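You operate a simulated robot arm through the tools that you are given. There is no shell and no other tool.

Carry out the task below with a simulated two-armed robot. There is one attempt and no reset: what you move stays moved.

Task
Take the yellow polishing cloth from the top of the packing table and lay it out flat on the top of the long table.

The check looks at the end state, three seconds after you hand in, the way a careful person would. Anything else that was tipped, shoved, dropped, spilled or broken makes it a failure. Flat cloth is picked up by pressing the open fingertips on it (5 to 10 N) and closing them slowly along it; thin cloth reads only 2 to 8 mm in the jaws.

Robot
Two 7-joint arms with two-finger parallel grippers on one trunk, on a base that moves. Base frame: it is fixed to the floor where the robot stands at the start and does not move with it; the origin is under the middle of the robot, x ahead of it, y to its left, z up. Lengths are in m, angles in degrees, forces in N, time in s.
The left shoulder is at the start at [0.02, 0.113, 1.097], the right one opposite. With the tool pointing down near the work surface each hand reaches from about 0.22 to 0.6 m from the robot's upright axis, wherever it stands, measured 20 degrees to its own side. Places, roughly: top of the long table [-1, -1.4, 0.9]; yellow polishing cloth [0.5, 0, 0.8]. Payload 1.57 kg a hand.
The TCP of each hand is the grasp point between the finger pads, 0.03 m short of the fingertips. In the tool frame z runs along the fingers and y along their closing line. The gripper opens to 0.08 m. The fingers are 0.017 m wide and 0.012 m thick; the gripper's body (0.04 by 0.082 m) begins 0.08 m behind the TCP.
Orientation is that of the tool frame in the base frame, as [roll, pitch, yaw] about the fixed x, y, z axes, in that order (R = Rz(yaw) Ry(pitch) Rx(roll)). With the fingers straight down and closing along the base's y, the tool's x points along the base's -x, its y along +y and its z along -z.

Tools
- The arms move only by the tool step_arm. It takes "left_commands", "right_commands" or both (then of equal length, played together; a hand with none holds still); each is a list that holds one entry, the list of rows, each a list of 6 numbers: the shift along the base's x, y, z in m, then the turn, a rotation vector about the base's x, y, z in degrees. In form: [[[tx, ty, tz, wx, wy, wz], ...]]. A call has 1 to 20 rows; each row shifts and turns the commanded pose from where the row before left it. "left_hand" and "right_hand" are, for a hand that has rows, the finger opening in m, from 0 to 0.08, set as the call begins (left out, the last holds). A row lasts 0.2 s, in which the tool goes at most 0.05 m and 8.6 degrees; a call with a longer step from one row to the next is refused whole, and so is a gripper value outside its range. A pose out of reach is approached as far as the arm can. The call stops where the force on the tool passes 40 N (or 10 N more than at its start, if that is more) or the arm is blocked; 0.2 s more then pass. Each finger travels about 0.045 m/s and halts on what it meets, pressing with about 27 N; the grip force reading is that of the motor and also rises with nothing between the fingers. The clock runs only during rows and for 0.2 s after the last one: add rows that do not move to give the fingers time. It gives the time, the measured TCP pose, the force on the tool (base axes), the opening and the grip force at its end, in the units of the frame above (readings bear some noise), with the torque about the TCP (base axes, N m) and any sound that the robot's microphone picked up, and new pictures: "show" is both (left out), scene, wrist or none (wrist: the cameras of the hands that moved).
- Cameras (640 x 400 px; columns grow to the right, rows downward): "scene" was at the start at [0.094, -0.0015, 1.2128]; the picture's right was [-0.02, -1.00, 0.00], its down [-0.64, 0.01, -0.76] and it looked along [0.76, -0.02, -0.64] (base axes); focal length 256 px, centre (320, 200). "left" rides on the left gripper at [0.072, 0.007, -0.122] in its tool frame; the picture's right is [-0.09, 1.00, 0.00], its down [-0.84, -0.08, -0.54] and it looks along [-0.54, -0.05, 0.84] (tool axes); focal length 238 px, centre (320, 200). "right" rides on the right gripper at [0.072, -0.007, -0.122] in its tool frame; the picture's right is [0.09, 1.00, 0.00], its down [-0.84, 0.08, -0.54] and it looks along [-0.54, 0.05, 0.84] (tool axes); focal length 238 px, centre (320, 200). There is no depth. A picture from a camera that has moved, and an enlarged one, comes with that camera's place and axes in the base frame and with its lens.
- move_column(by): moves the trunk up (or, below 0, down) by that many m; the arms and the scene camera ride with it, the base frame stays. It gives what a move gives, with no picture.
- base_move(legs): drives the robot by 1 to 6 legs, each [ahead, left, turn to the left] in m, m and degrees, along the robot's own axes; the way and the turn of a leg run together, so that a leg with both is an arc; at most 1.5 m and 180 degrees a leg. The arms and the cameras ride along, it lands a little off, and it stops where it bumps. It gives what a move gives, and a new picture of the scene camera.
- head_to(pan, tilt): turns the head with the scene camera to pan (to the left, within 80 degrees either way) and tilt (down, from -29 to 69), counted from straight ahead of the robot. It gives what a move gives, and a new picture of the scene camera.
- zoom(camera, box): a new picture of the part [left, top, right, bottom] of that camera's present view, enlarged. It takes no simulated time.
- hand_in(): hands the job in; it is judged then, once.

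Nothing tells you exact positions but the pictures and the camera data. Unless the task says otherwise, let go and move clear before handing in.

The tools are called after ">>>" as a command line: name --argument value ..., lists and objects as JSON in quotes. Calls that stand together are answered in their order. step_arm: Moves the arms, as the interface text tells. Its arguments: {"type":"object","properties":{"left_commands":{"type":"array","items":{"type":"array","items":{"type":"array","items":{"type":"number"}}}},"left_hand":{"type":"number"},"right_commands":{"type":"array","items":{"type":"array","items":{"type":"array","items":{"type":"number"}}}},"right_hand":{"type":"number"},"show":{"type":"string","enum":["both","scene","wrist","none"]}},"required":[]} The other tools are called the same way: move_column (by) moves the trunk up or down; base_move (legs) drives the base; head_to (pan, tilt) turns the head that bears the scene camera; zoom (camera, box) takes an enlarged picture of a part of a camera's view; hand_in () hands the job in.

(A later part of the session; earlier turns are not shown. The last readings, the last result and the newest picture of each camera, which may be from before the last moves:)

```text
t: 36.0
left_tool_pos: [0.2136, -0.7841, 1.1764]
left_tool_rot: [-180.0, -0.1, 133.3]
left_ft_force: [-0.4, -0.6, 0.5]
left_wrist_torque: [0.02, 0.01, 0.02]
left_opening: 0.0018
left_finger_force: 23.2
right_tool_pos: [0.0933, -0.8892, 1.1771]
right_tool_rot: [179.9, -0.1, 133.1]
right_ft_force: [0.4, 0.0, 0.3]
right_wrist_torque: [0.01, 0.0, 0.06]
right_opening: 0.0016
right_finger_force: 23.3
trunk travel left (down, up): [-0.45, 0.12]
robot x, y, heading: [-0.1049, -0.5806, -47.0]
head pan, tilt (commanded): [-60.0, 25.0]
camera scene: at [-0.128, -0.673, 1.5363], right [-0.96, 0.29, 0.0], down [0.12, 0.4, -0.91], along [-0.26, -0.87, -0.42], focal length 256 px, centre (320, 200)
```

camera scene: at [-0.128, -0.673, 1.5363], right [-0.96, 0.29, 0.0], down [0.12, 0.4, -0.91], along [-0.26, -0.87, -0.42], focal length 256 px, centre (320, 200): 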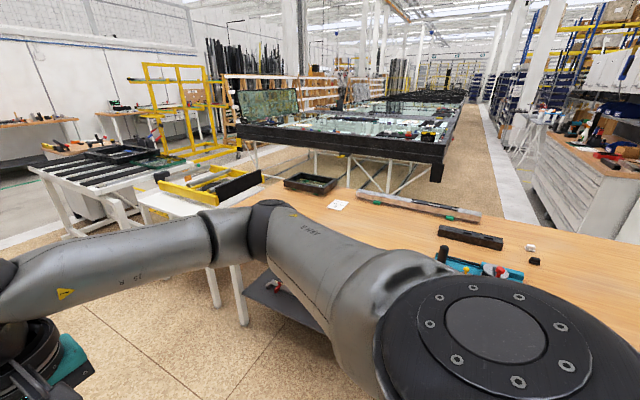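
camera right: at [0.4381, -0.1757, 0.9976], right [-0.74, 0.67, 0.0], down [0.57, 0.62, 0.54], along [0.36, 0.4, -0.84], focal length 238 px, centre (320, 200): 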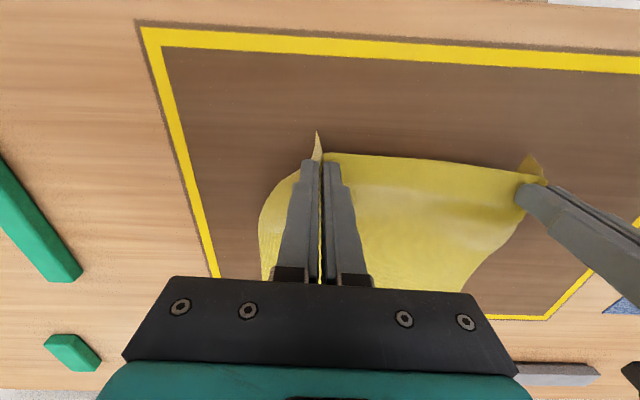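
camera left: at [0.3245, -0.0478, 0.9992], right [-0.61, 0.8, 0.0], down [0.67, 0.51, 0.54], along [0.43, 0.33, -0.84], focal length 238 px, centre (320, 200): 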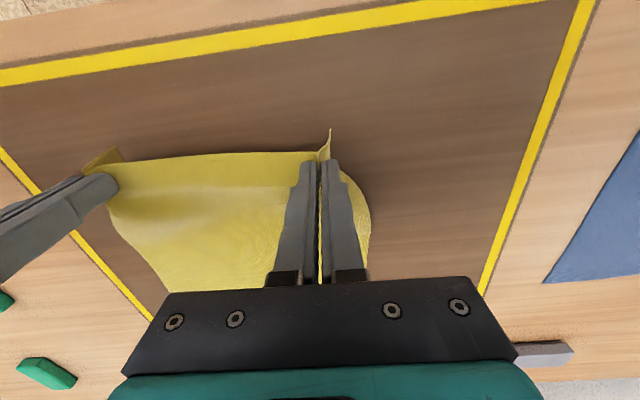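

The long table's top carries a tray, a paper slip, a profile, and a few small tools, with a free stretch in front. I finish the turn to face it and look at the top.

>>> base_move --legs '[[0, 0, -90]]'

>>> head_to --pan 0 --tilt 35

>>> head_to --pan 40 --tilt 35

>>> head_to --pan -40 --tilt 35

```text
t: 40.2
left_tool_pos: [-0.313, -0.8969, 1.1757]
left_tool_rot: [179.9, 0.0, 43.2]
left_ft_force: [0.0, 0.1, 0.1]
left_wrist_torque: [0.02, 0.01, 0.03]
left_opening: 0.0018
left_finger_force: 23.5
right_tool_pos: [-0.4192, -0.7794, 1.1769]
right_tool_rot: [179.9, 0.1, 43.0]
right_ft_force: [-0.2, -0.2, 0.0]
right_wrist_torque: [0.01, 0.04, 0.07]
right_opening: 0.0017
right_finger_force: 23.6
trunk travel left (down, up): [-0.45, 0.12]
robot x, y, heading: [-0.1076, -0.5782, -136.7]
head pan, tilt (commanded): [-60.0, 25.0]
camera scene: at [-0.2036, -0.5575, 1.5363], right [0.29, 0.96, 0.0], down [0.4, -0.12, -0.91], along [-0.87, 0.26, -0.42], focal length 256 px, centre (320, 200)
```

scene: 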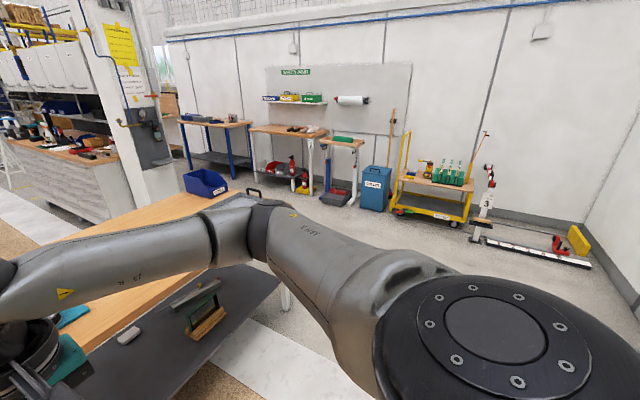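

```text
t: 41.5
left_tool_pos: [-0.3132, -0.8975, 1.1758]
left_tool_rot: [179.9, -0.1, 43.2]
left_ft_force: [0.2, -0.9, -0.7]
left_wrist_torque: [0.0, -0.04, -0.02]
left_opening: 0.0018
left_finger_force: 23.6
right_tool_pos: [-0.4194, -0.7789, 1.177]
right_tool_rot: [179.9, 0.0, 42.9]
right_ft_force: [0.5, -0.4, -0.2]
right_wrist_torque: [0.03, 0.01, 0.01]
right_opening: 0.0017
right_finger_force: 23.2
trunk travel left (down, up): [-0.45, 0.12]
robot x, y, heading: [-0.1059, -0.5755, -136.7]
head pan, tilt (commanded): [0.0, 35.0]
camera scene: at [-0.1797, -0.6445, 1.5206], right [-0.68, 0.73, 0.0], down [0.42, 0.39, -0.82], along [-0.6, -0.56, -0.57], focal length 256 px, centre (320, 200)
```

scene: 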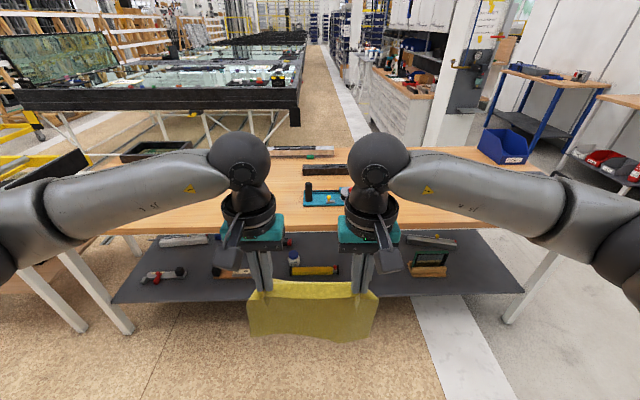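

```text
t: 42.6
left_tool_pos: [-0.3122, -0.8991, 1.1769]
left_tool_rot: [-180.0, 0.0, 43.2]
left_ft_force: [0.0, 0.1, -0.5]
left_wrist_torque: [-0.03, 0.01, 0.02]
left_opening: 0.0017
left_finger_force: 23.7
right_tool_pos: [-0.4189, -0.7783, 1.1766]
right_tool_rot: [179.9, 0.1, 43.1]
right_ft_force: [0.3, 1.4, -0.1]
right_wrist_torque: [0.01, 0.02, 0.03]
right_opening: 0.0016
right_finger_force: 23.3
trunk travel left (down, up): [-0.45, 0.12]
robot x, y, heading: [-0.1063, -0.5804, -136.7]
head pan, tilt (commanded): [40.0, 35.0]
camera scene: at [-0.126, -0.6718, 1.5206], right [-0.99, 0.12, 0.0], down [0.07, 0.57, -0.82], along [-0.1, -0.81, -0.57], focal length 256 px, centre (320, 200)
```

scene: 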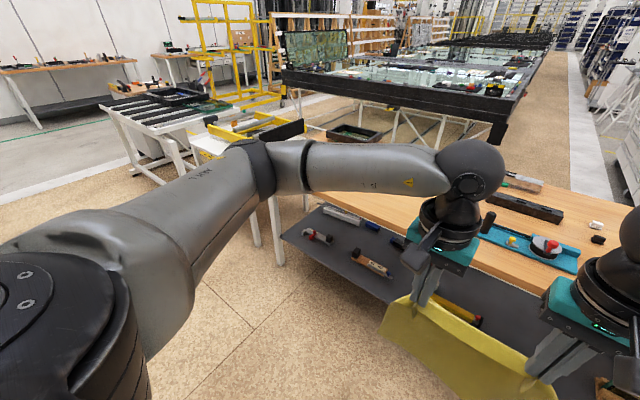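

```text
t: 44.1
left_tool_pos: [-0.3128, -0.8979, 1.1764]
left_tool_rot: [-180.0, 0.1, 43.2]
left_ft_force: [0.5, -0.4, -0.5]
left_wrist_torque: [-0.01, 0.02, 0.02]
left_opening: 0.0018
left_finger_force: 23.5
right_tool_pos: [-0.4193, -0.78, 1.1786]
right_tool_rot: [179.9, -0.1, 43.1]
right_ft_force: [0.3, -0.2, 0.1]
right_wrist_torque: [-0.01, 0.02, 0.03]
right_opening: 0.0017
right_finger_force: 23.5
trunk travel left (down, up): [-0.45, 0.12]
robot x, y, heading: [-0.1062, -0.5791, -136.7]
head pan, tilt (commanded): [-40.0, 35.0]
camera scene: at [-0.2033, -0.5892, 1.5206], right [-0.06, 1.0, 0.0], down [0.57, 0.03, -0.82], along [-0.82, -0.05, -0.57], focal length 256 px, centre (320, 200)
```

scene: 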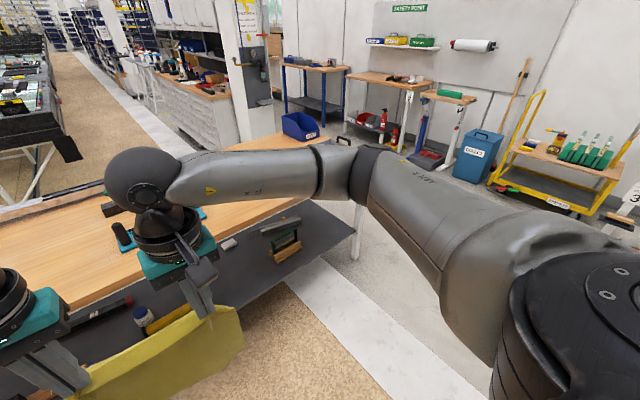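

The free stretch of the long table is to my right, between the teal tool (ending about 0.23 m right of me) and the blue bin near the right end (about 0.96 m right). I raise the trunk a bit more and slide right by 0.6 m, then look again.

>>> move_column --by 0.1

>>> base_move --legs '[[0, -0.6, 0]]'

>>> head_to --pan 0 --tilt 30

>>> head_to --pan 20 --tilt 35

>>> head_to --pan -25 --tilt 35

```text
t: 45.5
left_tool_pos: [-0.3139, -0.8974, 1.2767]
left_tool_rot: [-180.0, -0.1, 43.2]
left_ft_force: [-0.1, 0.4, 1.0]
left_wrist_torque: [-0.02, 0.01, 0.01]
left_opening: 0.0017
left_finger_force: 23.5
right_tool_pos: [-0.4193, -0.7792, 1.2766]
right_tool_rot: [179.9, -0.1, 43.0]
right_ft_force: [-0.1, 0.0, 0.2]
right_wrist_torque: [0.03, 0.01, 0.02]
right_opening: 0.0015
right_finger_force: 23.5
trunk travel left (down, up): [-0.55, 0.02]
robot x, y, heading: [-0.1075, -0.5788, -136.8]
head pan, tilt (commanded): [-40.0, 35.0]
```

```text
t: 48.9
left_tool_pos: [-0.7257, -0.4572, 1.276]
left_tool_rot: [-179.9, 0.0, 43.1]
left_ft_force: [-0.4, 1.3, 0.7]
left_wrist_torque: [0.04, 0.02, 0.01]
left_opening: 0.0018
left_finger_force: 23.2
right_tool_pos: [-0.8321, -0.3385, 1.2762]
right_tool_rot: [179.8, 0.0, 43.1]
right_ft_force: [-0.4, 1.1, -0.2]
right_wrist_torque: [-0.02, 0.02, 0.04]
right_opening: 0.0015
right_finger_force: 23.6
trunk travel left (down, up): [-0.55, 0.02]
robot x, y, heading: [-0.5202, -0.1377, -136.6]
head pan, tilt (commanded): [-40.0, 35.0]
camera scene: at [-0.6166, -0.1484, 1.6206], right [-0.06, 1.0, 0.0], down [0.57, 0.03, -0.82], along [-0.82, -0.05, -0.57], focal length 256 px, centre (320, 200)
```

scene: 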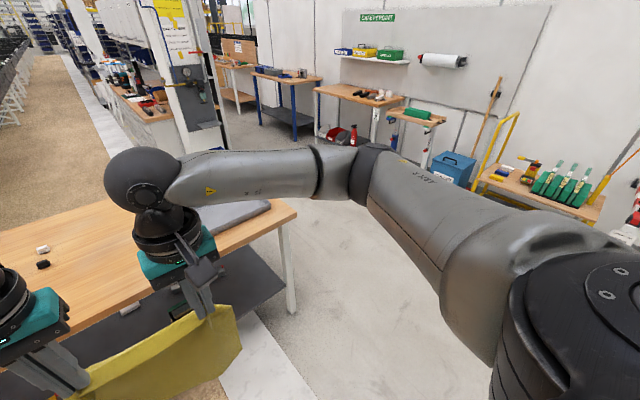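

```text
t: 49.9
left_tool_pos: [-0.7268, -0.4571, 1.2767]
left_tool_rot: [180.0, 0.0, 43.2]
left_ft_force: [0.3, 0.0, 0.3]
left_wrist_torque: [-0.01, 0.0, 0.01]
left_opening: 0.0016
left_finger_force: 23.5
right_tool_pos: [-0.8336, -0.3394, 1.2769]
right_tool_rot: [179.9, 0.0, 43.1]
right_ft_force: [-0.3, 0.1, -0.2]
right_wrist_torque: [-0.01, 0.01, -0.03]
right_opening: 0.0017
right_finger_force: 23.3
trunk travel left (down, up): [-0.55, 0.02]
robot x, y, heading: [-0.5191, -0.1394, -136.8]
head pan, tilt (commanded): [0.0, 30.0]
camera scene: at [-0.5945, -0.2055, 1.6284], right [-0.68, 0.73, 0.0], down [0.36, 0.34, -0.87], along [-0.63, -0.59, -0.5], focal length 256 px, centre (320, 200)
```

scene: 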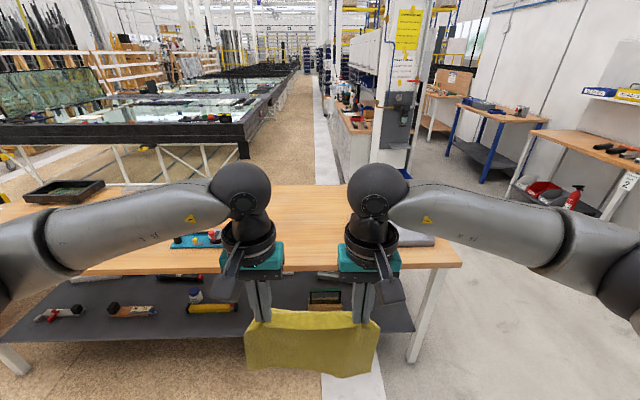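

```text
t: 50.8
left_tool_pos: [-0.7261, -0.4581, 1.2771]
left_tool_rot: [-179.9, 0.0, 43.2]
left_ft_force: [0.0, 0.9, -0.2]
left_wrist_torque: [0.04, 0.03, 0.01]
left_opening: 0.0018
left_finger_force: 24.1
right_tool_pos: [-0.8322, -0.3384, 1.2766]
right_tool_rot: [179.9, 0.0, 43.0]
right_ft_force: [1.1, 0.7, -0.8]
right_wrist_torque: [0.01, 0.02, -0.01]
right_opening: 0.0016
right_finger_force: 22.6
trunk travel left (down, up): [-0.55, 0.02]
robot x, y, heading: [-0.5186, -0.1364, -136.6]
head pan, tilt (commanded): [20.0, 35.0]
camera scene: at [-0.5683, -0.2223, 1.6206], right [-0.89, 0.45, 0.0], down [0.26, 0.51, -0.82], along [-0.37, -0.73, -0.57], focal length 256 px, centre (320, 200)
```

scene: 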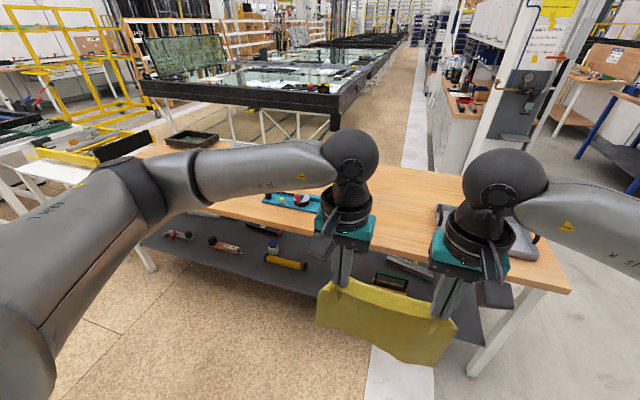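

```text
t: 51.9
left_tool_pos: [-0.7256, -0.4582, 1.2761]
left_tool_rot: [-180.0, 0.0, 43.2]
left_ft_force: [-1.1, -0.3, 0.3]
left_wrist_torque: [-0.01, -0.03, -0.01]
left_opening: 0.0016
left_finger_force: 23.2
right_tool_pos: [-0.8323, -0.3383, 1.2759]
right_tool_rot: [179.8, 0.0, 43.1]
right_ft_force: [-0.1, 1.0, 0.5]
right_wrist_torque: [0.01, 0.06, 0.02]
right_opening: 0.0018
right_finger_force: 23.6
trunk travel left (down, up): [-0.55, 0.02]
robot x, y, heading: [-0.5214, -0.1362, -136.6]
head pan, tilt (commanded): [-25.0, 35.0]
camera scene: at [-0.6121, -0.1714, 1.6206], right [-0.31, 0.95, 0.0], down [0.54, 0.18, -0.82], along [-0.78, -0.26, -0.57], focal length 256 px, centre (320, 200)
```

scene: 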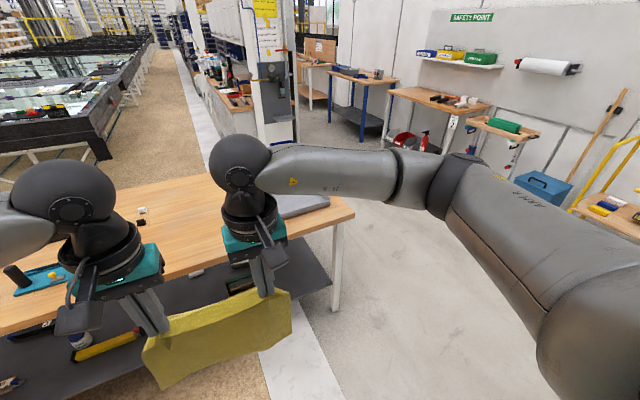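

I now see a grey slab-like item on the table's right end, partly hidden by my right arm. I zoom in to judge the free area precisely.

>>> zoom --camera "scene" --box '[0, 140, 380, 380]'

>>> head_to --pan 10 --tilt 35

>>> zoom --camera "scene" --box '[140, 130, 540, 380]'

```text
1.67 times, centred on (190, 260) of scene
camera zoom: at [-0.6121, -0.1714, 1.6206], right [-0.31, 0.95, 0.0], down [0.54, 0.18, -0.82], along [-0.78, -0.26, -0.57], focal length 426 px, centre (537, 100)
```

zoom: 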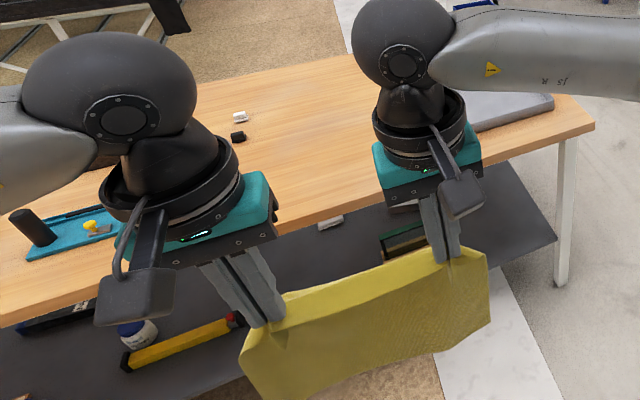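

```text
t: 52.9
left_tool_pos: [-0.7269, -0.4571, 1.2764]
left_tool_rot: [180.0, 0.0, 43.2]
left_ft_force: [0.3, 0.8, 0.7]
left_wrist_torque: [0.01, -0.01, 0.02]
left_opening: 0.0018
left_finger_force: 23.6
right_tool_pos: [-0.8319, -0.338, 1.277]
right_tool_rot: [179.8, 0.0, 43.0]
right_ft_force: [-0.4, -0.2, 0.8]
right_wrist_torque: [0.01, 0.02, 0.01]
right_opening: 0.0016
right_finger_force: 23.2
trunk travel left (down, up): [-0.55, 0.02]
robot x, y, heading: [-0.5206, -0.1361, -136.5]
head pan, tilt (commanded): [10.0, 35.0]
camera scene: at [-0.5813, -0.2142, 1.6206], right [-0.8, 0.6, 0.0], down [0.34, 0.46, -0.82], along [-0.49, -0.66, -0.57], focal length 256 px, centre (320, 200)
```

scene: 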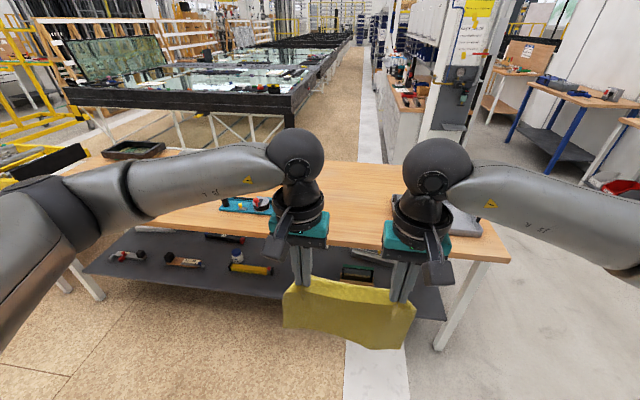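

```text
1.60 times, centred on (340, 255) of scene
camera zoom: at [-0.5813, -0.2142, 1.6206], right [-0.8, 0.6, 0.0], down [0.34, 0.46, -0.82], along [-0.49, -0.66, -0.57], focal length 409 px, centre (288, 112)
```

zoom: 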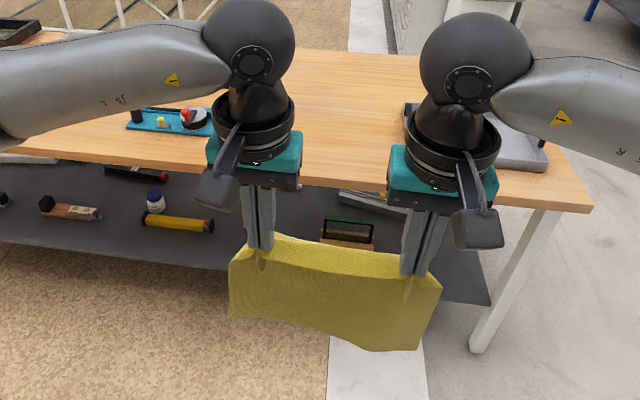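

The clear patch lies between the teal tool (right end about 0.37 m to my left) and the grey slab (left end about 0.16 m to my right), so its middle is about 0.1 m to my left. I shift left 0.1 m and advance toward the table, staying short of it, then re-measure.

>>> base_move --legs '[[0, 0.1, 0], [0.42, 0, 0]]'

>>> head_to --pan 0 --tilt 60

>>> head_to --pan 0 --tilt 40

```text
t: 56.2
left_tool_pos: [-0.961, -0.8162, 1.2766]
left_tool_rot: [-180.0, 0.0, 43.1]
left_ft_force: [-0.3, 0.4, -0.2]
left_wrist_torque: [-0.02, 0.0, 0.04]
left_opening: 0.0017
left_finger_force: 23.6
right_tool_pos: [-1.0655, -0.6966, 1.2763]
right_tool_rot: [179.8, 0.0, 43.0]
right_ft_force: [-0.3, -0.5, -0.2]
right_wrist_torque: [0.03, 0.02, 0.02]
right_opening: 0.0019
right_finger_force: 23.6
trunk travel left (down, up): [-0.55, 0.02]
robot x, y, heading: [-0.7493, -0.4954, -136.9]
head pan, tilt (commanded): [10.0, 35.0]
camera scene: at [-0.8149, -0.5737, 1.6206], right [-0.8, 0.6, 0.0], down [0.35, 0.46, -0.82], along [-0.49, -0.65, -0.57], focal length 256 px, centre (320, 200)
```

scene: 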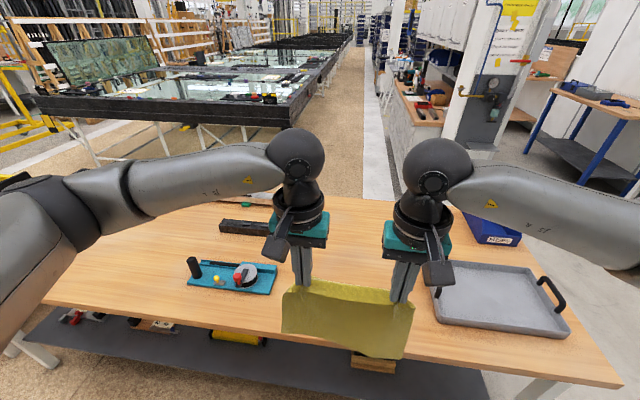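

```text
t: 57.1
left_tool_pos: [-0.9615, -0.8162, 1.277]
left_tool_rot: [180.0, 0.1, 43.2]
left_ft_force: [0.7, 0.7, -0.1]
left_wrist_torque: [-0.03, 0.02, 0.02]
left_opening: 0.0016
left_finger_force: 23.6
right_tool_pos: [-1.0652, -0.6977, 1.2768]
right_tool_rot: [179.9, 0.1, 43.0]
right_ft_force: [-0.2, 0.9, 0.1]
right_wrist_torque: [0.0, 0.03, 0.0]
right_opening: 0.0016
right_finger_force: 23.0
trunk travel left (down, up): [-0.55, 0.02]
robot x, y, heading: [-0.7527, -0.4964, -137.1]
head pan, tilt (commanded): [0.0, 60.0]
camera scene: at [-0.8103, -0.5485, 1.5863], right [-0.68, 0.73, 0.0], down [0.63, 0.59, -0.5], along [-0.37, -0.34, -0.87], focal length 256 px, centre (320, 200)
```

scene: 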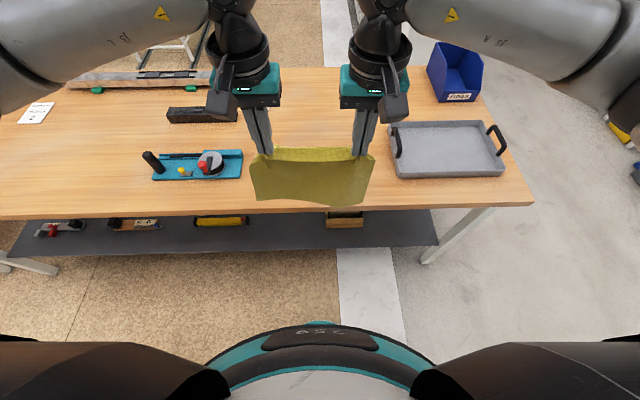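

```text
t: 57.9
left_tool_pos: [-0.9605, -0.8156, 1.277]
left_tool_rot: [180.0, 0.0, 43.2]
left_ft_force: [0.6, -1.2, -0.7]
left_wrist_torque: [0.02, -0.01, 0.0]
left_opening: 0.0018
left_finger_force: 23.5
right_tool_pos: [-1.0656, -0.6971, 1.2766]
right_tool_rot: [180.0, 0.1, 42.9]
right_ft_force: [0.5, 0.5, 0.7]
right_wrist_torque: [-0.01, 0.02, -0.02]
right_opening: 0.002
right_finger_force: 23.0
trunk travel left (down, up): [-0.55, 0.02]
robot x, y, heading: [-0.7555, -0.4953, -136.9]
head pan, tilt (commanded): [0.0, 40.0]
camera scene: at [-0.8237, -0.561, 1.613], right [-0.68, 0.73, 0.0], down [0.47, 0.44, -0.77], along [-0.56, -0.52, -0.64], focal length 256 px, centre (320, 200)
```

scene: 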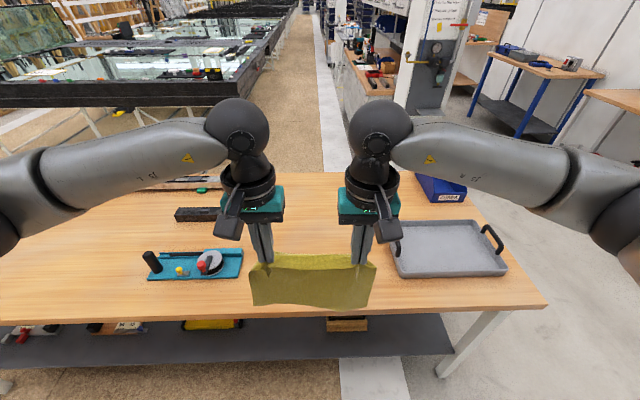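

Now the top is clear to see: a free patch between the teal tool (right end ~0.25 m left of me) and the grey tray (left end ~0.24 m right), centred straight ahead, table edge 0.44 m away. I advance so the edge is about 0.28 m ahead.

>>> base_move --legs '[[0.165, 0, 0]]'

>>> head_to --pan 0 --tilt 55

```text
t: 59.4
left_tool_pos: [-1.0808, -0.9277, 1.2767]
left_tool_rot: [179.9, 0.0, 43.2]
left_ft_force: [-0.2, 0.0, -0.7]
left_wrist_torque: [0.04, -0.02, 0.0]
left_opening: 0.0019
left_finger_force: 23.1
right_tool_pos: [-1.1853, -0.809, 1.277]
right_tool_rot: [179.8, 0.0, 42.9]
right_ft_force: [0.8, -0.3, 0.6]
right_wrist_torque: [0.02, -0.02, 0.04]
right_opening: 0.0016
right_finger_force: 23.8
trunk travel left (down, up): [-0.55, 0.02]
robot x, y, heading: [-0.8708, -0.6128, -136.9]
head pan, tilt (commanded): [0.0, 40.0]
camera scene: at [-0.9435, -0.6729, 1.613], right [-0.68, 0.73, 0.0], down [0.47, 0.44, -0.77], along [-0.56, -0.52, -0.64], focal length 256 px, centre (320, 200)
```

scene: 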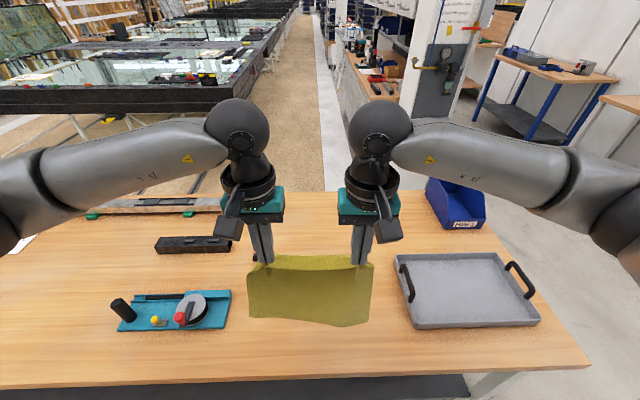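

```text
t: 60.1
left_tool_pos: [-1.0784, -0.9273, 1.2767]
left_tool_rot: [-179.9, 0.0, 43.1]
left_ft_force: [-0.4, 0.3, 0.2]
left_wrist_torque: [-0.04, 0.0, 0.04]
left_opening: 0.0015
left_finger_force: 23.5
right_tool_pos: [-1.1842, -0.8085, 1.2766]
right_tool_rot: [179.9, 0.0, 43.0]
right_ft_force: [0.1, 0.1, -0.4]
right_wrist_torque: [-0.02, -0.01, 0.03]
right_opening: 0.0016
right_finger_force: 24.2
trunk travel left (down, up): [-0.55, 0.02]
robot x, y, heading: [-0.8755, -0.6095, -136.9]
head pan, tilt (commanded): [0.0, 55.0]
camera scene: at [-0.933, -0.663, 1.5924], right [-0.68, 0.73, 0.0], down [0.6, 0.56, -0.57], along [-0.42, -0.39, -0.82], focal length 256 px, centre (320, 200)
```

scene: 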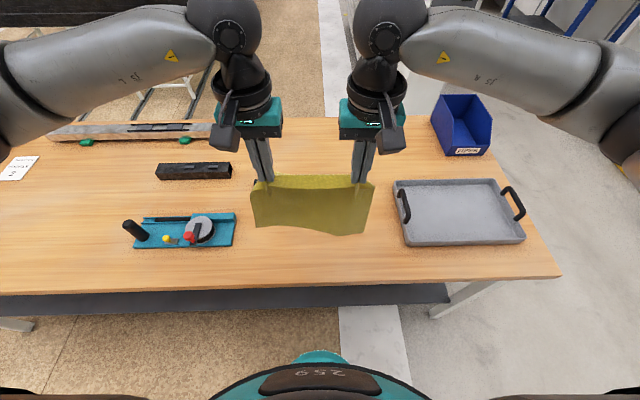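

The patch ahead is free and the edge is 0.28 m away. I extend both arms forward together by 0.18 m, high above the table, then lower the trunk so the cloth's lower edge comes near the table.

>>> step_arm --left_commands '[[[-0.0188, -0.0176, 0, 0, 0, 0], [-0.0188, -0.0176, 0, 0, 0, 0], [-0.0188, -0.0176, 0, 0, 0, 0], [-0.0188, -0.0176, 0, 0, 0, 0], [-0.0188, -0.0176, 0, 0, 0, 0], [-0.0188, -0.0176, 0, 0, 0, 0], [-0.0188, -0.0176, 0, 0, 0, 0], [0, 0, 0, 0, 0, 0]]]' --right_commands '[[[-0.0188, -0.0176, 0, 0, 0, 0], [-0.0188, -0.0176, 0, 0, 0, 0], [-0.0188, -0.0176, 0, 0, 0, 0], [-0.0188, -0.0176, 0, 0, 0, 0], [-0.0188, -0.0176, 0, 0, 0, 0], [-0.0188, -0.0176, 0, 0, 0, 0], [-0.0188, -0.0176, 0, 0, 0, 0], [0, 0, 0, 0, 0, 0]]]' --show "scene"

>>> move_column --by -0.1

>>> head_to --pan 0 --tilt 45

```text
t: 61.9
left_tool_pos: [-1.2109, -1.053, 1.2769]
left_tool_rot: [-180.0, 0.0, 43.0]
left_ft_force: [0.4, 0.5, -0.1]
left_wrist_torque: [0.01, 0.0, 0.02]
left_opening: 0.0017
left_finger_force: 23.8
right_tool_pos: [-1.3161, -0.932, 1.2764]
right_tool_rot: [179.9, 0.0, 43.2]
right_ft_force: [-0.3, -0.1, 0.5]
right_wrist_torque: [0.01, -0.01, 0.03]
right_opening: 0.0017
right_finger_force: 24.0
trunk travel left (down, up): [-0.55, 0.02]
robot x, y, heading: [-0.8734, -0.608, -136.9]
head pan, tilt (commanded): [0.0, 55.0]
camera scene: at [-0.9328, -0.6629, 1.5924], right [-0.68, 0.73, 0.0], down [0.6, 0.56, -0.57], along [-0.42, -0.39, -0.82], focal length 256 px, centre (320, 200)
```

scene: 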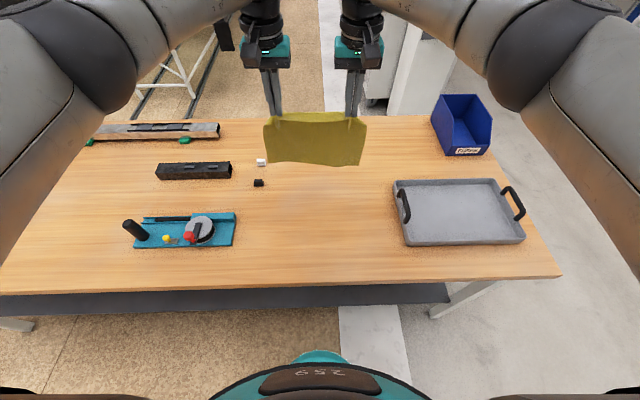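

```text
t: 63.3
left_tool_pos: [-1.2109, -1.0525, 1.1756]
left_tool_rot: [180.0, 0.0, 43.2]
left_ft_force: [0.2, 0.6, 0.4]
left_wrist_torque: [0.0, -0.02, 0.0]
left_opening: 0.0017
left_finger_force: 23.5
right_tool_pos: [-1.3174, -0.9321, 1.1763]
right_tool_rot: [179.9, 0.1, 43.1]
right_ft_force: [-0.7, -0.5, 0.0]
right_wrist_torque: [0.01, -0.02, 0.01]
right_opening: 0.0021
right_finger_force: 23.4
trunk travel left (down, up): [-0.45, 0.12]
robot x, y, heading: [-0.8698, -0.6069, -137.1]
head pan, tilt (commanded): [0.0, 55.0]
```

```text
t: 64.0
left_tool_pos: [-1.2108, -1.052, 1.1763]
left_tool_rot: [-180.0, 0.0, 43.1]
left_ft_force: [0.8, 0.1, -0.1]
left_wrist_torque: [-0.01, 0.01, 0.04]
left_opening: 0.0018
left_finger_force: 24.0
right_tool_pos: [-1.3165, -0.9336, 1.1757]
right_tool_rot: [179.8, 0.0, 43.1]
right_ft_force: [0.0, -0.1, 0.3]
right_wrist_torque: [-0.02, 0.01, 0.01]
right_opening: 0.0016
right_finger_force: 23.7
trunk travel left (down, up): [-0.45, 0.12]
robot x, y, heading: [-0.8746, -0.6055, -137.0]
head pan, tilt (commanded): [0.0, 45.0]
camera scene: at [-0.9401, -0.6697, 1.5057], right [-0.68, 0.73, 0.0], down [0.52, 0.48, -0.71], along [-0.52, -0.48, -0.71], focal length 256 px, centre (320, 200)
```

scene: 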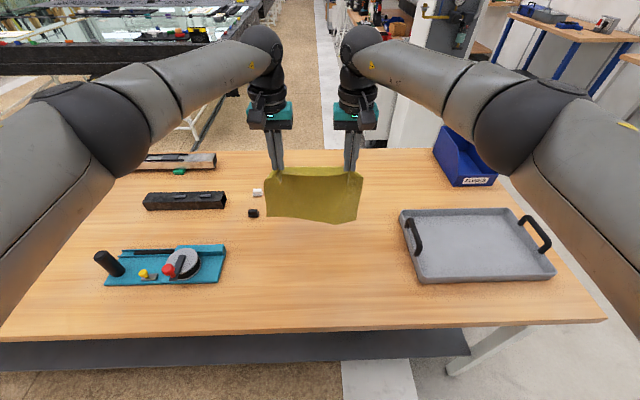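

The cloth hangs about 5 cm above the table, its place free: small bits lie further left (l≈0.21). I lower it until its bottom edge just touches.

>>> step_arm --left_commands '[[[-0.0028, -0.0026, -0.014, 0, 0, 0], [-0.0028, -0.0026, -0.014, 0, 0, 0], [-0.0028, -0.0026, -0.014, 0, 0, 0], [-0.0028, -0.0026, -0.014, 0, 0, 0], [0, 0, 0, 0, 0, 0]]]' --right_commands '[[[-0.0028, -0.0026, -0.014, 0, 0, 0], [-0.0028, -0.0026, -0.014, 0, 0, 0], [-0.0028, -0.0026, -0.014, 0, 0, 0], [-0.0028, -0.0026, -0.014, 0, 0, 0], [0, 0, 0, 0, 0, 0]]]' --show "scene"

>>> zoom --camera "scene" --box '[220, 130, 420, 255]'

```text
t: 65.2
left_tool_pos: [-1.2212, -1.0634, 1.1208]
left_tool_rot: [179.9, 0.0, 43.2]
left_ft_force: [0.0, 0.3, 0.0]
left_wrist_torque: [0.01, -0.05, 0.0]
left_opening: 0.0016
left_finger_force: 23.8
right_tool_pos: [-1.3279, -0.9426, 1.1189]
right_tool_rot: [180.0, -0.1, 43.0]
right_ft_force: [-0.6, 0.4, 0.0]
right_wrist_torque: [-0.01, -0.01, 0.03]
right_opening: 0.0015
right_finger_force: 23.8
trunk travel left (down, up): [-0.45, 0.12]
robot x, y, heading: [-0.8718, -0.6093, -137.1]
head pan, tilt (commanded): [0.0, 45.0]
camera scene: at [-0.94, -0.6695, 1.5058], right [-0.68, 0.73, 0.0], down [0.52, 0.48, -0.71], along [-0.52, -0.48, -0.71], focal length 256 px, centre (320, 200)
```

scene: 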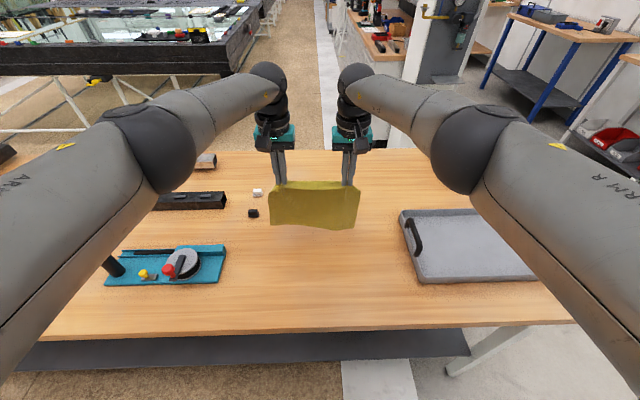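

```text
3.20 times, centred on (320, 192) of scene
camera zoom: at [-0.94, -0.6695, 1.5058], right [-0.68, 0.73, 0.0], down [0.52, 0.48, -0.71], along [-0.52, -0.48, -0.71], focal length 819 px, centre (320, 224)
```

zoom: 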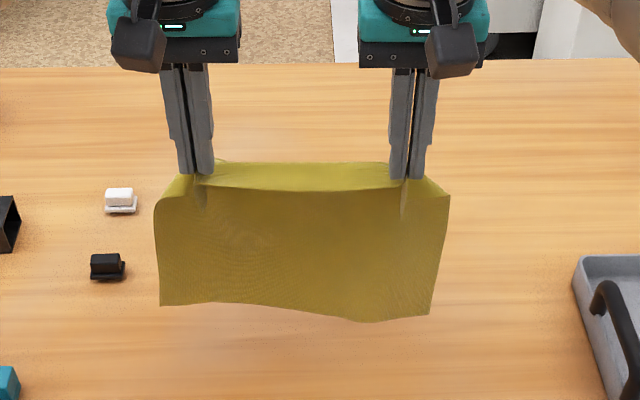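

The lower edge is right about touching the table at 0.565 m ahead. Now I draw both hands back toward me while lowering, so the cloth lays down from its far edge.

>>> step_arm --left_commands '[[[0.0055, 0.0051, -0.008, 0, 0, 0], [0.011, 0.0102, -0.008, 0, 0, 0], [0.011, 0.0102, -0.009, 0, 0, 0], [0.011, 0.0102, -0.01, 0, 0, 0], [0.011, 0.0102, -0.011, 0, 0, 0], [0.011, 0.0102, -0.012, 0, 0, 0], [0, 0, 0, 0, 0, 0]]]' --right_commands '[[[0.0055, 0.0051, -0.008, 0, 0, 0], [0.011, 0.0102, -0.008, 0, 0, 0], [0.011, 0.0102, -0.009, 0, 0, 0], [0.011, 0.0102, -0.01, 0, 0, 0], [0.011, 0.0102, -0.011, 0, 0, 0], [0.011, 0.0102, -0.012, 0, 0, 0], [0, 0, 0, 0, 0, 0]]]' --show "scene"

>>> zoom --camera "scene" --box '[220, 130, 420, 255]'

```text
t: 66.8
left_tool_pos: [-1.1613, -1.0064, 1.0615]
left_tool_rot: [179.9, -0.1, 43.1]
left_ft_force: [-0.3, -0.5, 0.0]
left_wrist_torque: [0.01, -0.01, 0.04]
left_opening: 0.0016
left_finger_force: 23.5
right_tool_pos: [-1.2673, -0.8868, 1.0624]
right_tool_rot: [179.8, 0.0, 43.0]
right_ft_force: [0.8, -0.4, -0.1]
right_wrist_torque: [-0.01, -0.01, 0.0]
right_opening: 0.0018
right_finger_force: 23.2
trunk travel left (down, up): [-0.45, 0.12]
robot x, y, heading: [-0.8705, -0.6059, -137.2]
head pan, tilt (commanded): [0.0, 45.0]
camera scene: at [-0.9402, -0.6699, 1.5058], right [-0.68, 0.73, 0.0], down [0.52, 0.48, -0.71], along [-0.52, -0.48, -0.71], focal length 256 px, centre (320, 200)
```

scene: 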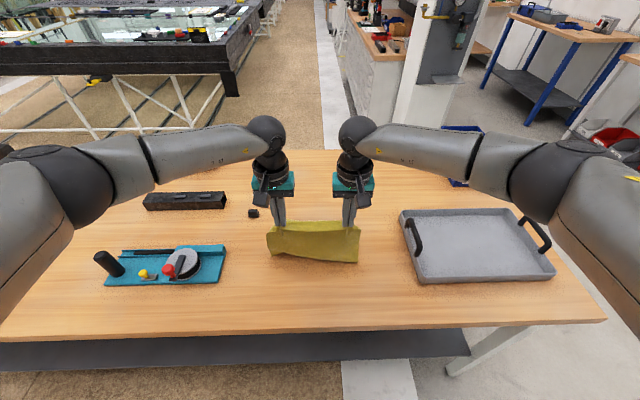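

```text
3.20 times, centred on (320, 192) of scene
camera zoom: at [-0.9402, -0.6699, 1.5058], right [-0.68, 0.73, 0.0], down [0.52, 0.48, -0.71], along [-0.52, -0.48, -0.71], focal length 819 px, centre (320, 224)
```

zoom: 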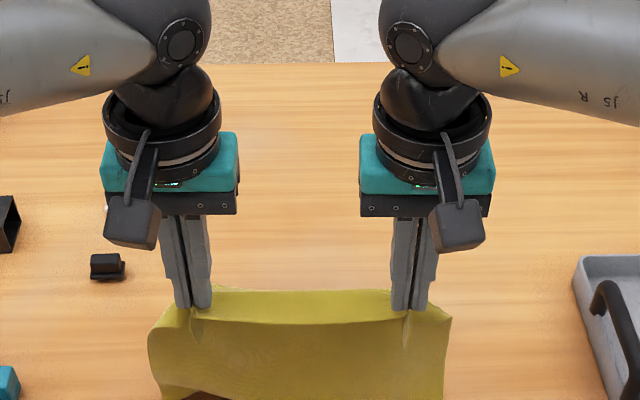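

I need a better view of the cloth's lower edge, so I zoom lower and check the wrist cameras.

>>> zoom --camera "scene" --box '[240, 190, 400, 290]'

>>> zoom --camera "left" --box '[0, 0, 640, 400]'

>>> zoom --camera "right" --box '[0, 0, 640, 400]'

```text
4.00 times, centred on (320, 240) of scene
camera zoom: at [-0.9402, -0.6699, 1.5058], right [-0.68, 0.73, 0.0], down [0.52, 0.48, -0.71], along [-0.52, -0.48, -0.71], focal length 1023 px, centre (320, 40)
```

zoom: 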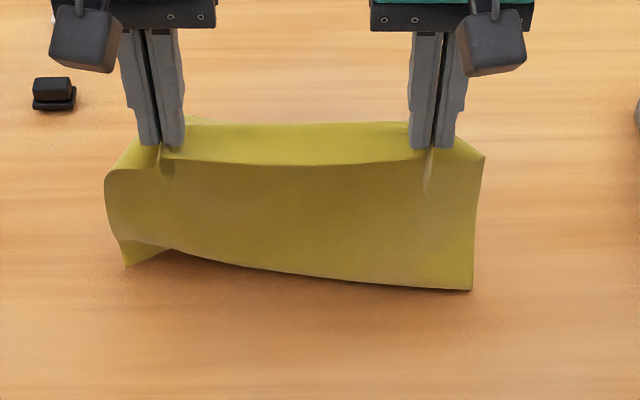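

```text
1.00 times, centred on (320, 200) of left (not enlarged: the box is as wide or as high as the picture)
camera zoom: at [-1.1046, -0.9619, 1.1843], right [0.61, -0.79, 0.0], down [-0.66, -0.52, 0.54], along [-0.43, -0.33, -0.84], focal length 238 px, centre (320, 200)
```

zoom: 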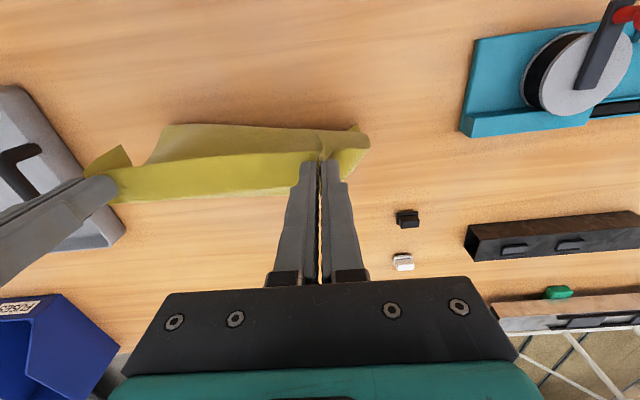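

```text
1.00 times, centred on (320, 200) of right (not enlarged: the box is as wide or as high as the picture)
camera zoom: at [-1.2196, -0.8314, 1.1832], right [0.75, -0.67, 0.0], down [-0.56, -0.63, 0.54], along [-0.36, -0.41, -0.84], focal length 238 px, centre (320, 200)
```

zoom: 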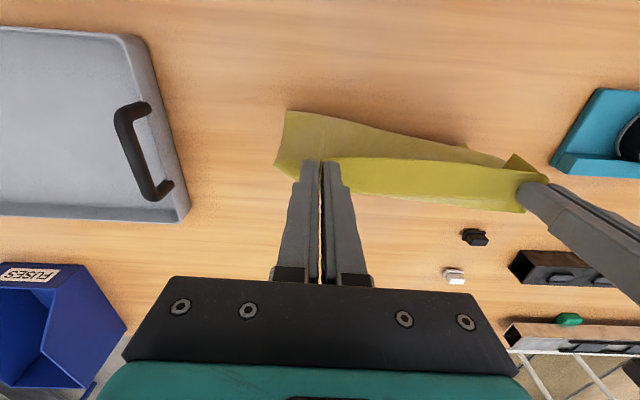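

The sheet leaves the fingers forward and then hangs, with its lower edge now curling slightly back toward me, so lowering further here would fold it under. I lift it again, go farther forward, and let it settle before a better lay-down stroke.

>>> step_arm --left_commands '[[[0, 0, 0.025, 0, 0, 0], [0, 0, 0.025, 0, 0, 0], [-0.0119, -0.0111, 0, 0, 0, 0], [-0.0119, -0.0111, 0, 0, 0, 0], [-0.0119, -0.0111, 0, 0, 0, 0], [-0.0119, -0.0111, 0, 0, 0, 0], [-0.0119, -0.0111, 0, 0, 0, 0], [-0.0119, -0.0111, 0, 0, 0, 0], [0, 0, 0, 0, 0, 0], [0, 0, 0, 0, 0, 0], [0, 0, 0, 0, 0, 0], [0, 0, 0, 0, 0, 0], [0, 0, 0, 0, 0, 0]]]' --right_commands '[[[0, 0, 0.025, 0, 0, 0], [0, 0, 0.025, 0, 0, 0], [-0.0119, -0.0111, 0, 0, 0, 0], [-0.0119, -0.0111, 0, 0, 0, 0], [-0.0119, -0.0111, 0, 0, 0, 0], [-0.0119, -0.0111, 0, 0, 0, 0], [-0.0119, -0.0111, 0, 0, 0, 0], [-0.0119, -0.0111, 0, 0, 0, 0], [0, 0, 0, 0, 0, 0], [0, 0, 0, 0, 0, 0], [0, 0, 0, 0, 0, 0], [0, 0, 0, 0, 0, 0], [0, 0, 0, 0, 0, 0]]]' --show "both"

>>> zoom --camera "scene" --box '[220, 130, 420, 255]'

```text
t: 69.6
left_tool_pos: [-1.2245, -1.0665, 1.1126]
left_tool_rot: [-180.0, -0.1, 43.1]
left_ft_force: [0.4, 0.2, -0.5]
left_wrist_torque: [0.01, 0.01, 0.0]
left_opening: 0.0015
left_finger_force: 23.1
left hand out of reach, approached as far as the arm can: row 8
right_tool_pos: [-1.3316, -0.9443, 1.1125]
right_tool_rot: [179.9, 0.0, 43.0]
right_ft_force: [-1.2, -0.4, -0.8]
right_wrist_torque: [0.01, 0.01, 0.02]
right_opening: 0.0015
right_finger_force: 23.7
right hand out of reach, approached as far as the arm can: row 8
trunk travel left (down, up): [-0.45, 0.12]
robot x, y, heading: [-0.8737, -0.6092, -136.9]
head pan, tilt (commanded): [0.0, 45.0]
camera scene: at [-0.9401, -0.6697, 1.5058], right [-0.68, 0.73, 0.0], down [0.52, 0.48, -0.71], along [-0.52, -0.48, -0.71], focal length 256 px, centre (320, 200)
camera right: at [-1.2826, -0.8897, 1.2329], right [0.75, -0.67, 0.0], down [-0.56, -0.63, 0.54], along [-0.36, -0.41, -0.84], focal length 238 px, centre (320, 200)
camera left: at [-1.1686, -1.0228, 1.2341], right [0.61, -0.79, 0.0], down [-0.66, -0.52, 0.54], along [-0.43, -0.33, -0.84], focal length 238 px, centre (320, 200)
```

scene: 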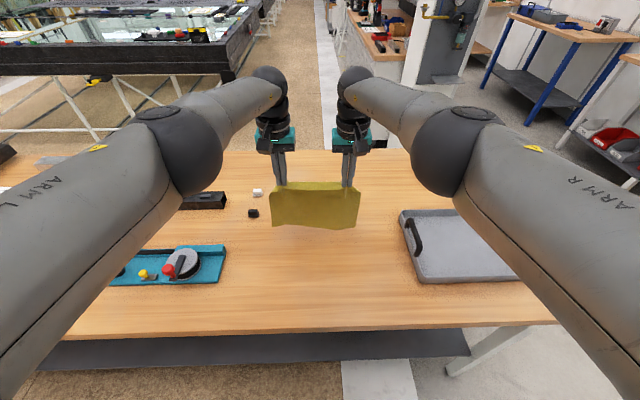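
right: 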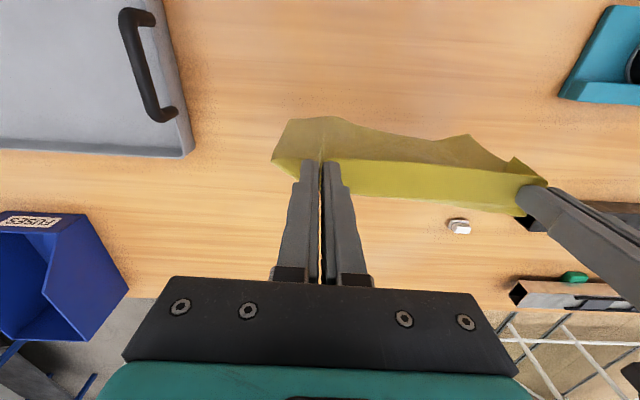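
left: 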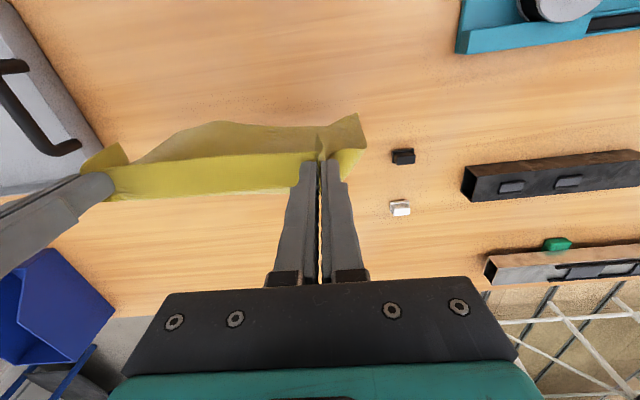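

```text
3.20 times, centred on (320, 192) of scene
camera zoom: at [-0.9401, -0.6697, 1.5058], right [-0.68, 0.73, 0.0], down [0.52, 0.48, -0.71], along [-0.52, -0.48, -0.71], focal length 819 px, centre (320, 224)
```

zoom: 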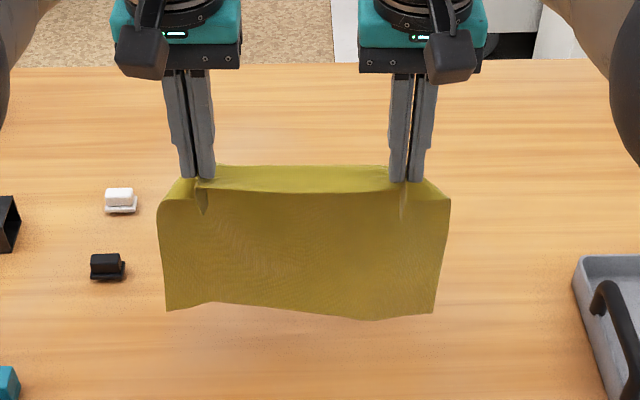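

The hands are at their forward limit here and the cloth hangs straight. Before the stroke I want the table's height more precisely, so I zoom in on the little bits from two cameras.

>>> zoom --camera "left" --box '[340, 125, 500, 225]'

>>> zoom --camera "scene" --box '[220, 180, 284, 220]'

>>> zoom --camera "right" --box '[60, 80, 300, 230]'

>>> zoom --camera "scene" --box '[380, 195, 540, 295]'

```text
4.00 times, centred on (420, 175) of left
camera zoom: at [-1.1686, -1.0228, 1.2341], right [0.61, -0.79, 0.0], down [-0.66, -0.52, 0.54], along [-0.43, -0.33, -0.84], focal length 953 px, centre (-80, 300)
```

zoom: 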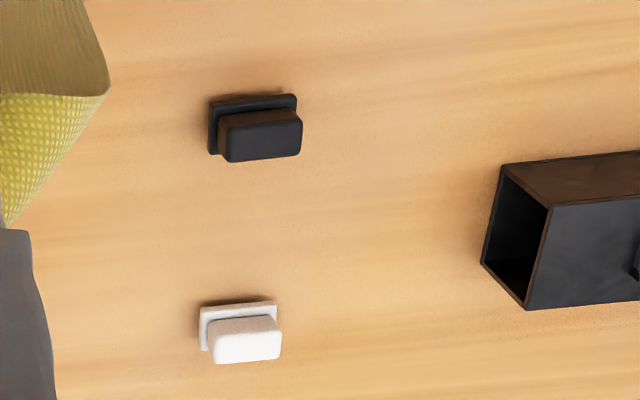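

```text
10.00 times, centred on (252, 200) of scene
camera zoom: at [-0.9401, -0.6697, 1.5058], right [-0.68, 0.73, 0.0], down [0.52, 0.48, -0.71], along [-0.52, -0.48, -0.71], focal length 2558 px, centre (1000, 200)
```

zoom: 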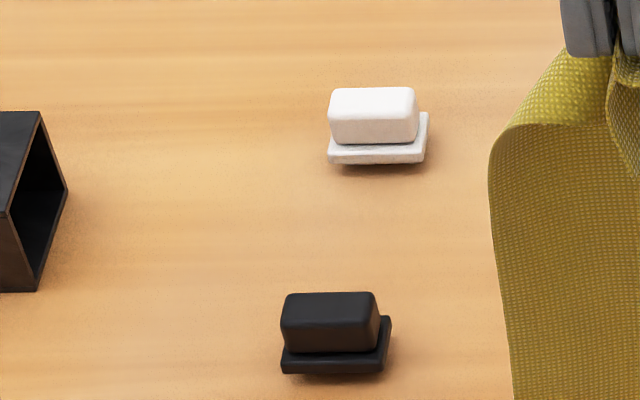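

```text
2.67 times, centred on (180, 155) of right
camera zoom: at [-1.2826, -0.8897, 1.2329], right [0.75, -0.67, 0.0], down [-0.56, -0.63, 0.54], along [-0.36, -0.41, -0.84], focal length 636 px, centre (693, 320)
```

zoom: 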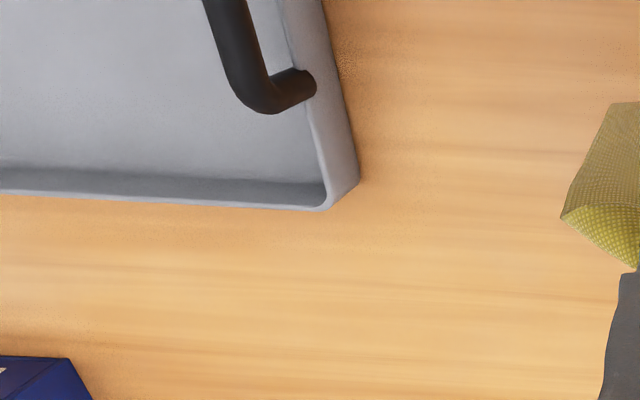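

```text
4.00 times, centred on (460, 245) of scene
camera zoom: at [-0.9401, -0.6697, 1.5058], right [-0.68, 0.73, 0.0], down [0.52, 0.48, -0.71], along [-0.52, -0.48, -0.71], focal length 1023 px, centre (-240, 20)
```

zoom: 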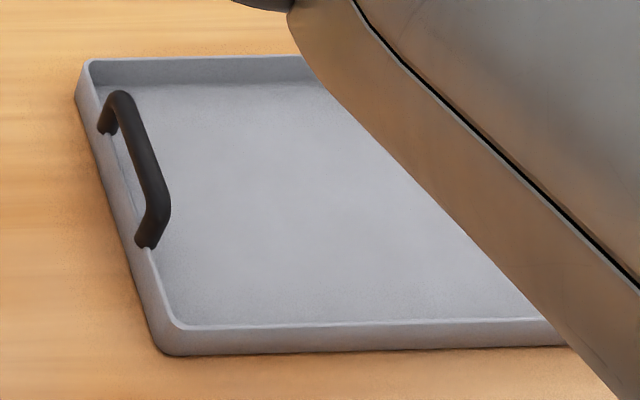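

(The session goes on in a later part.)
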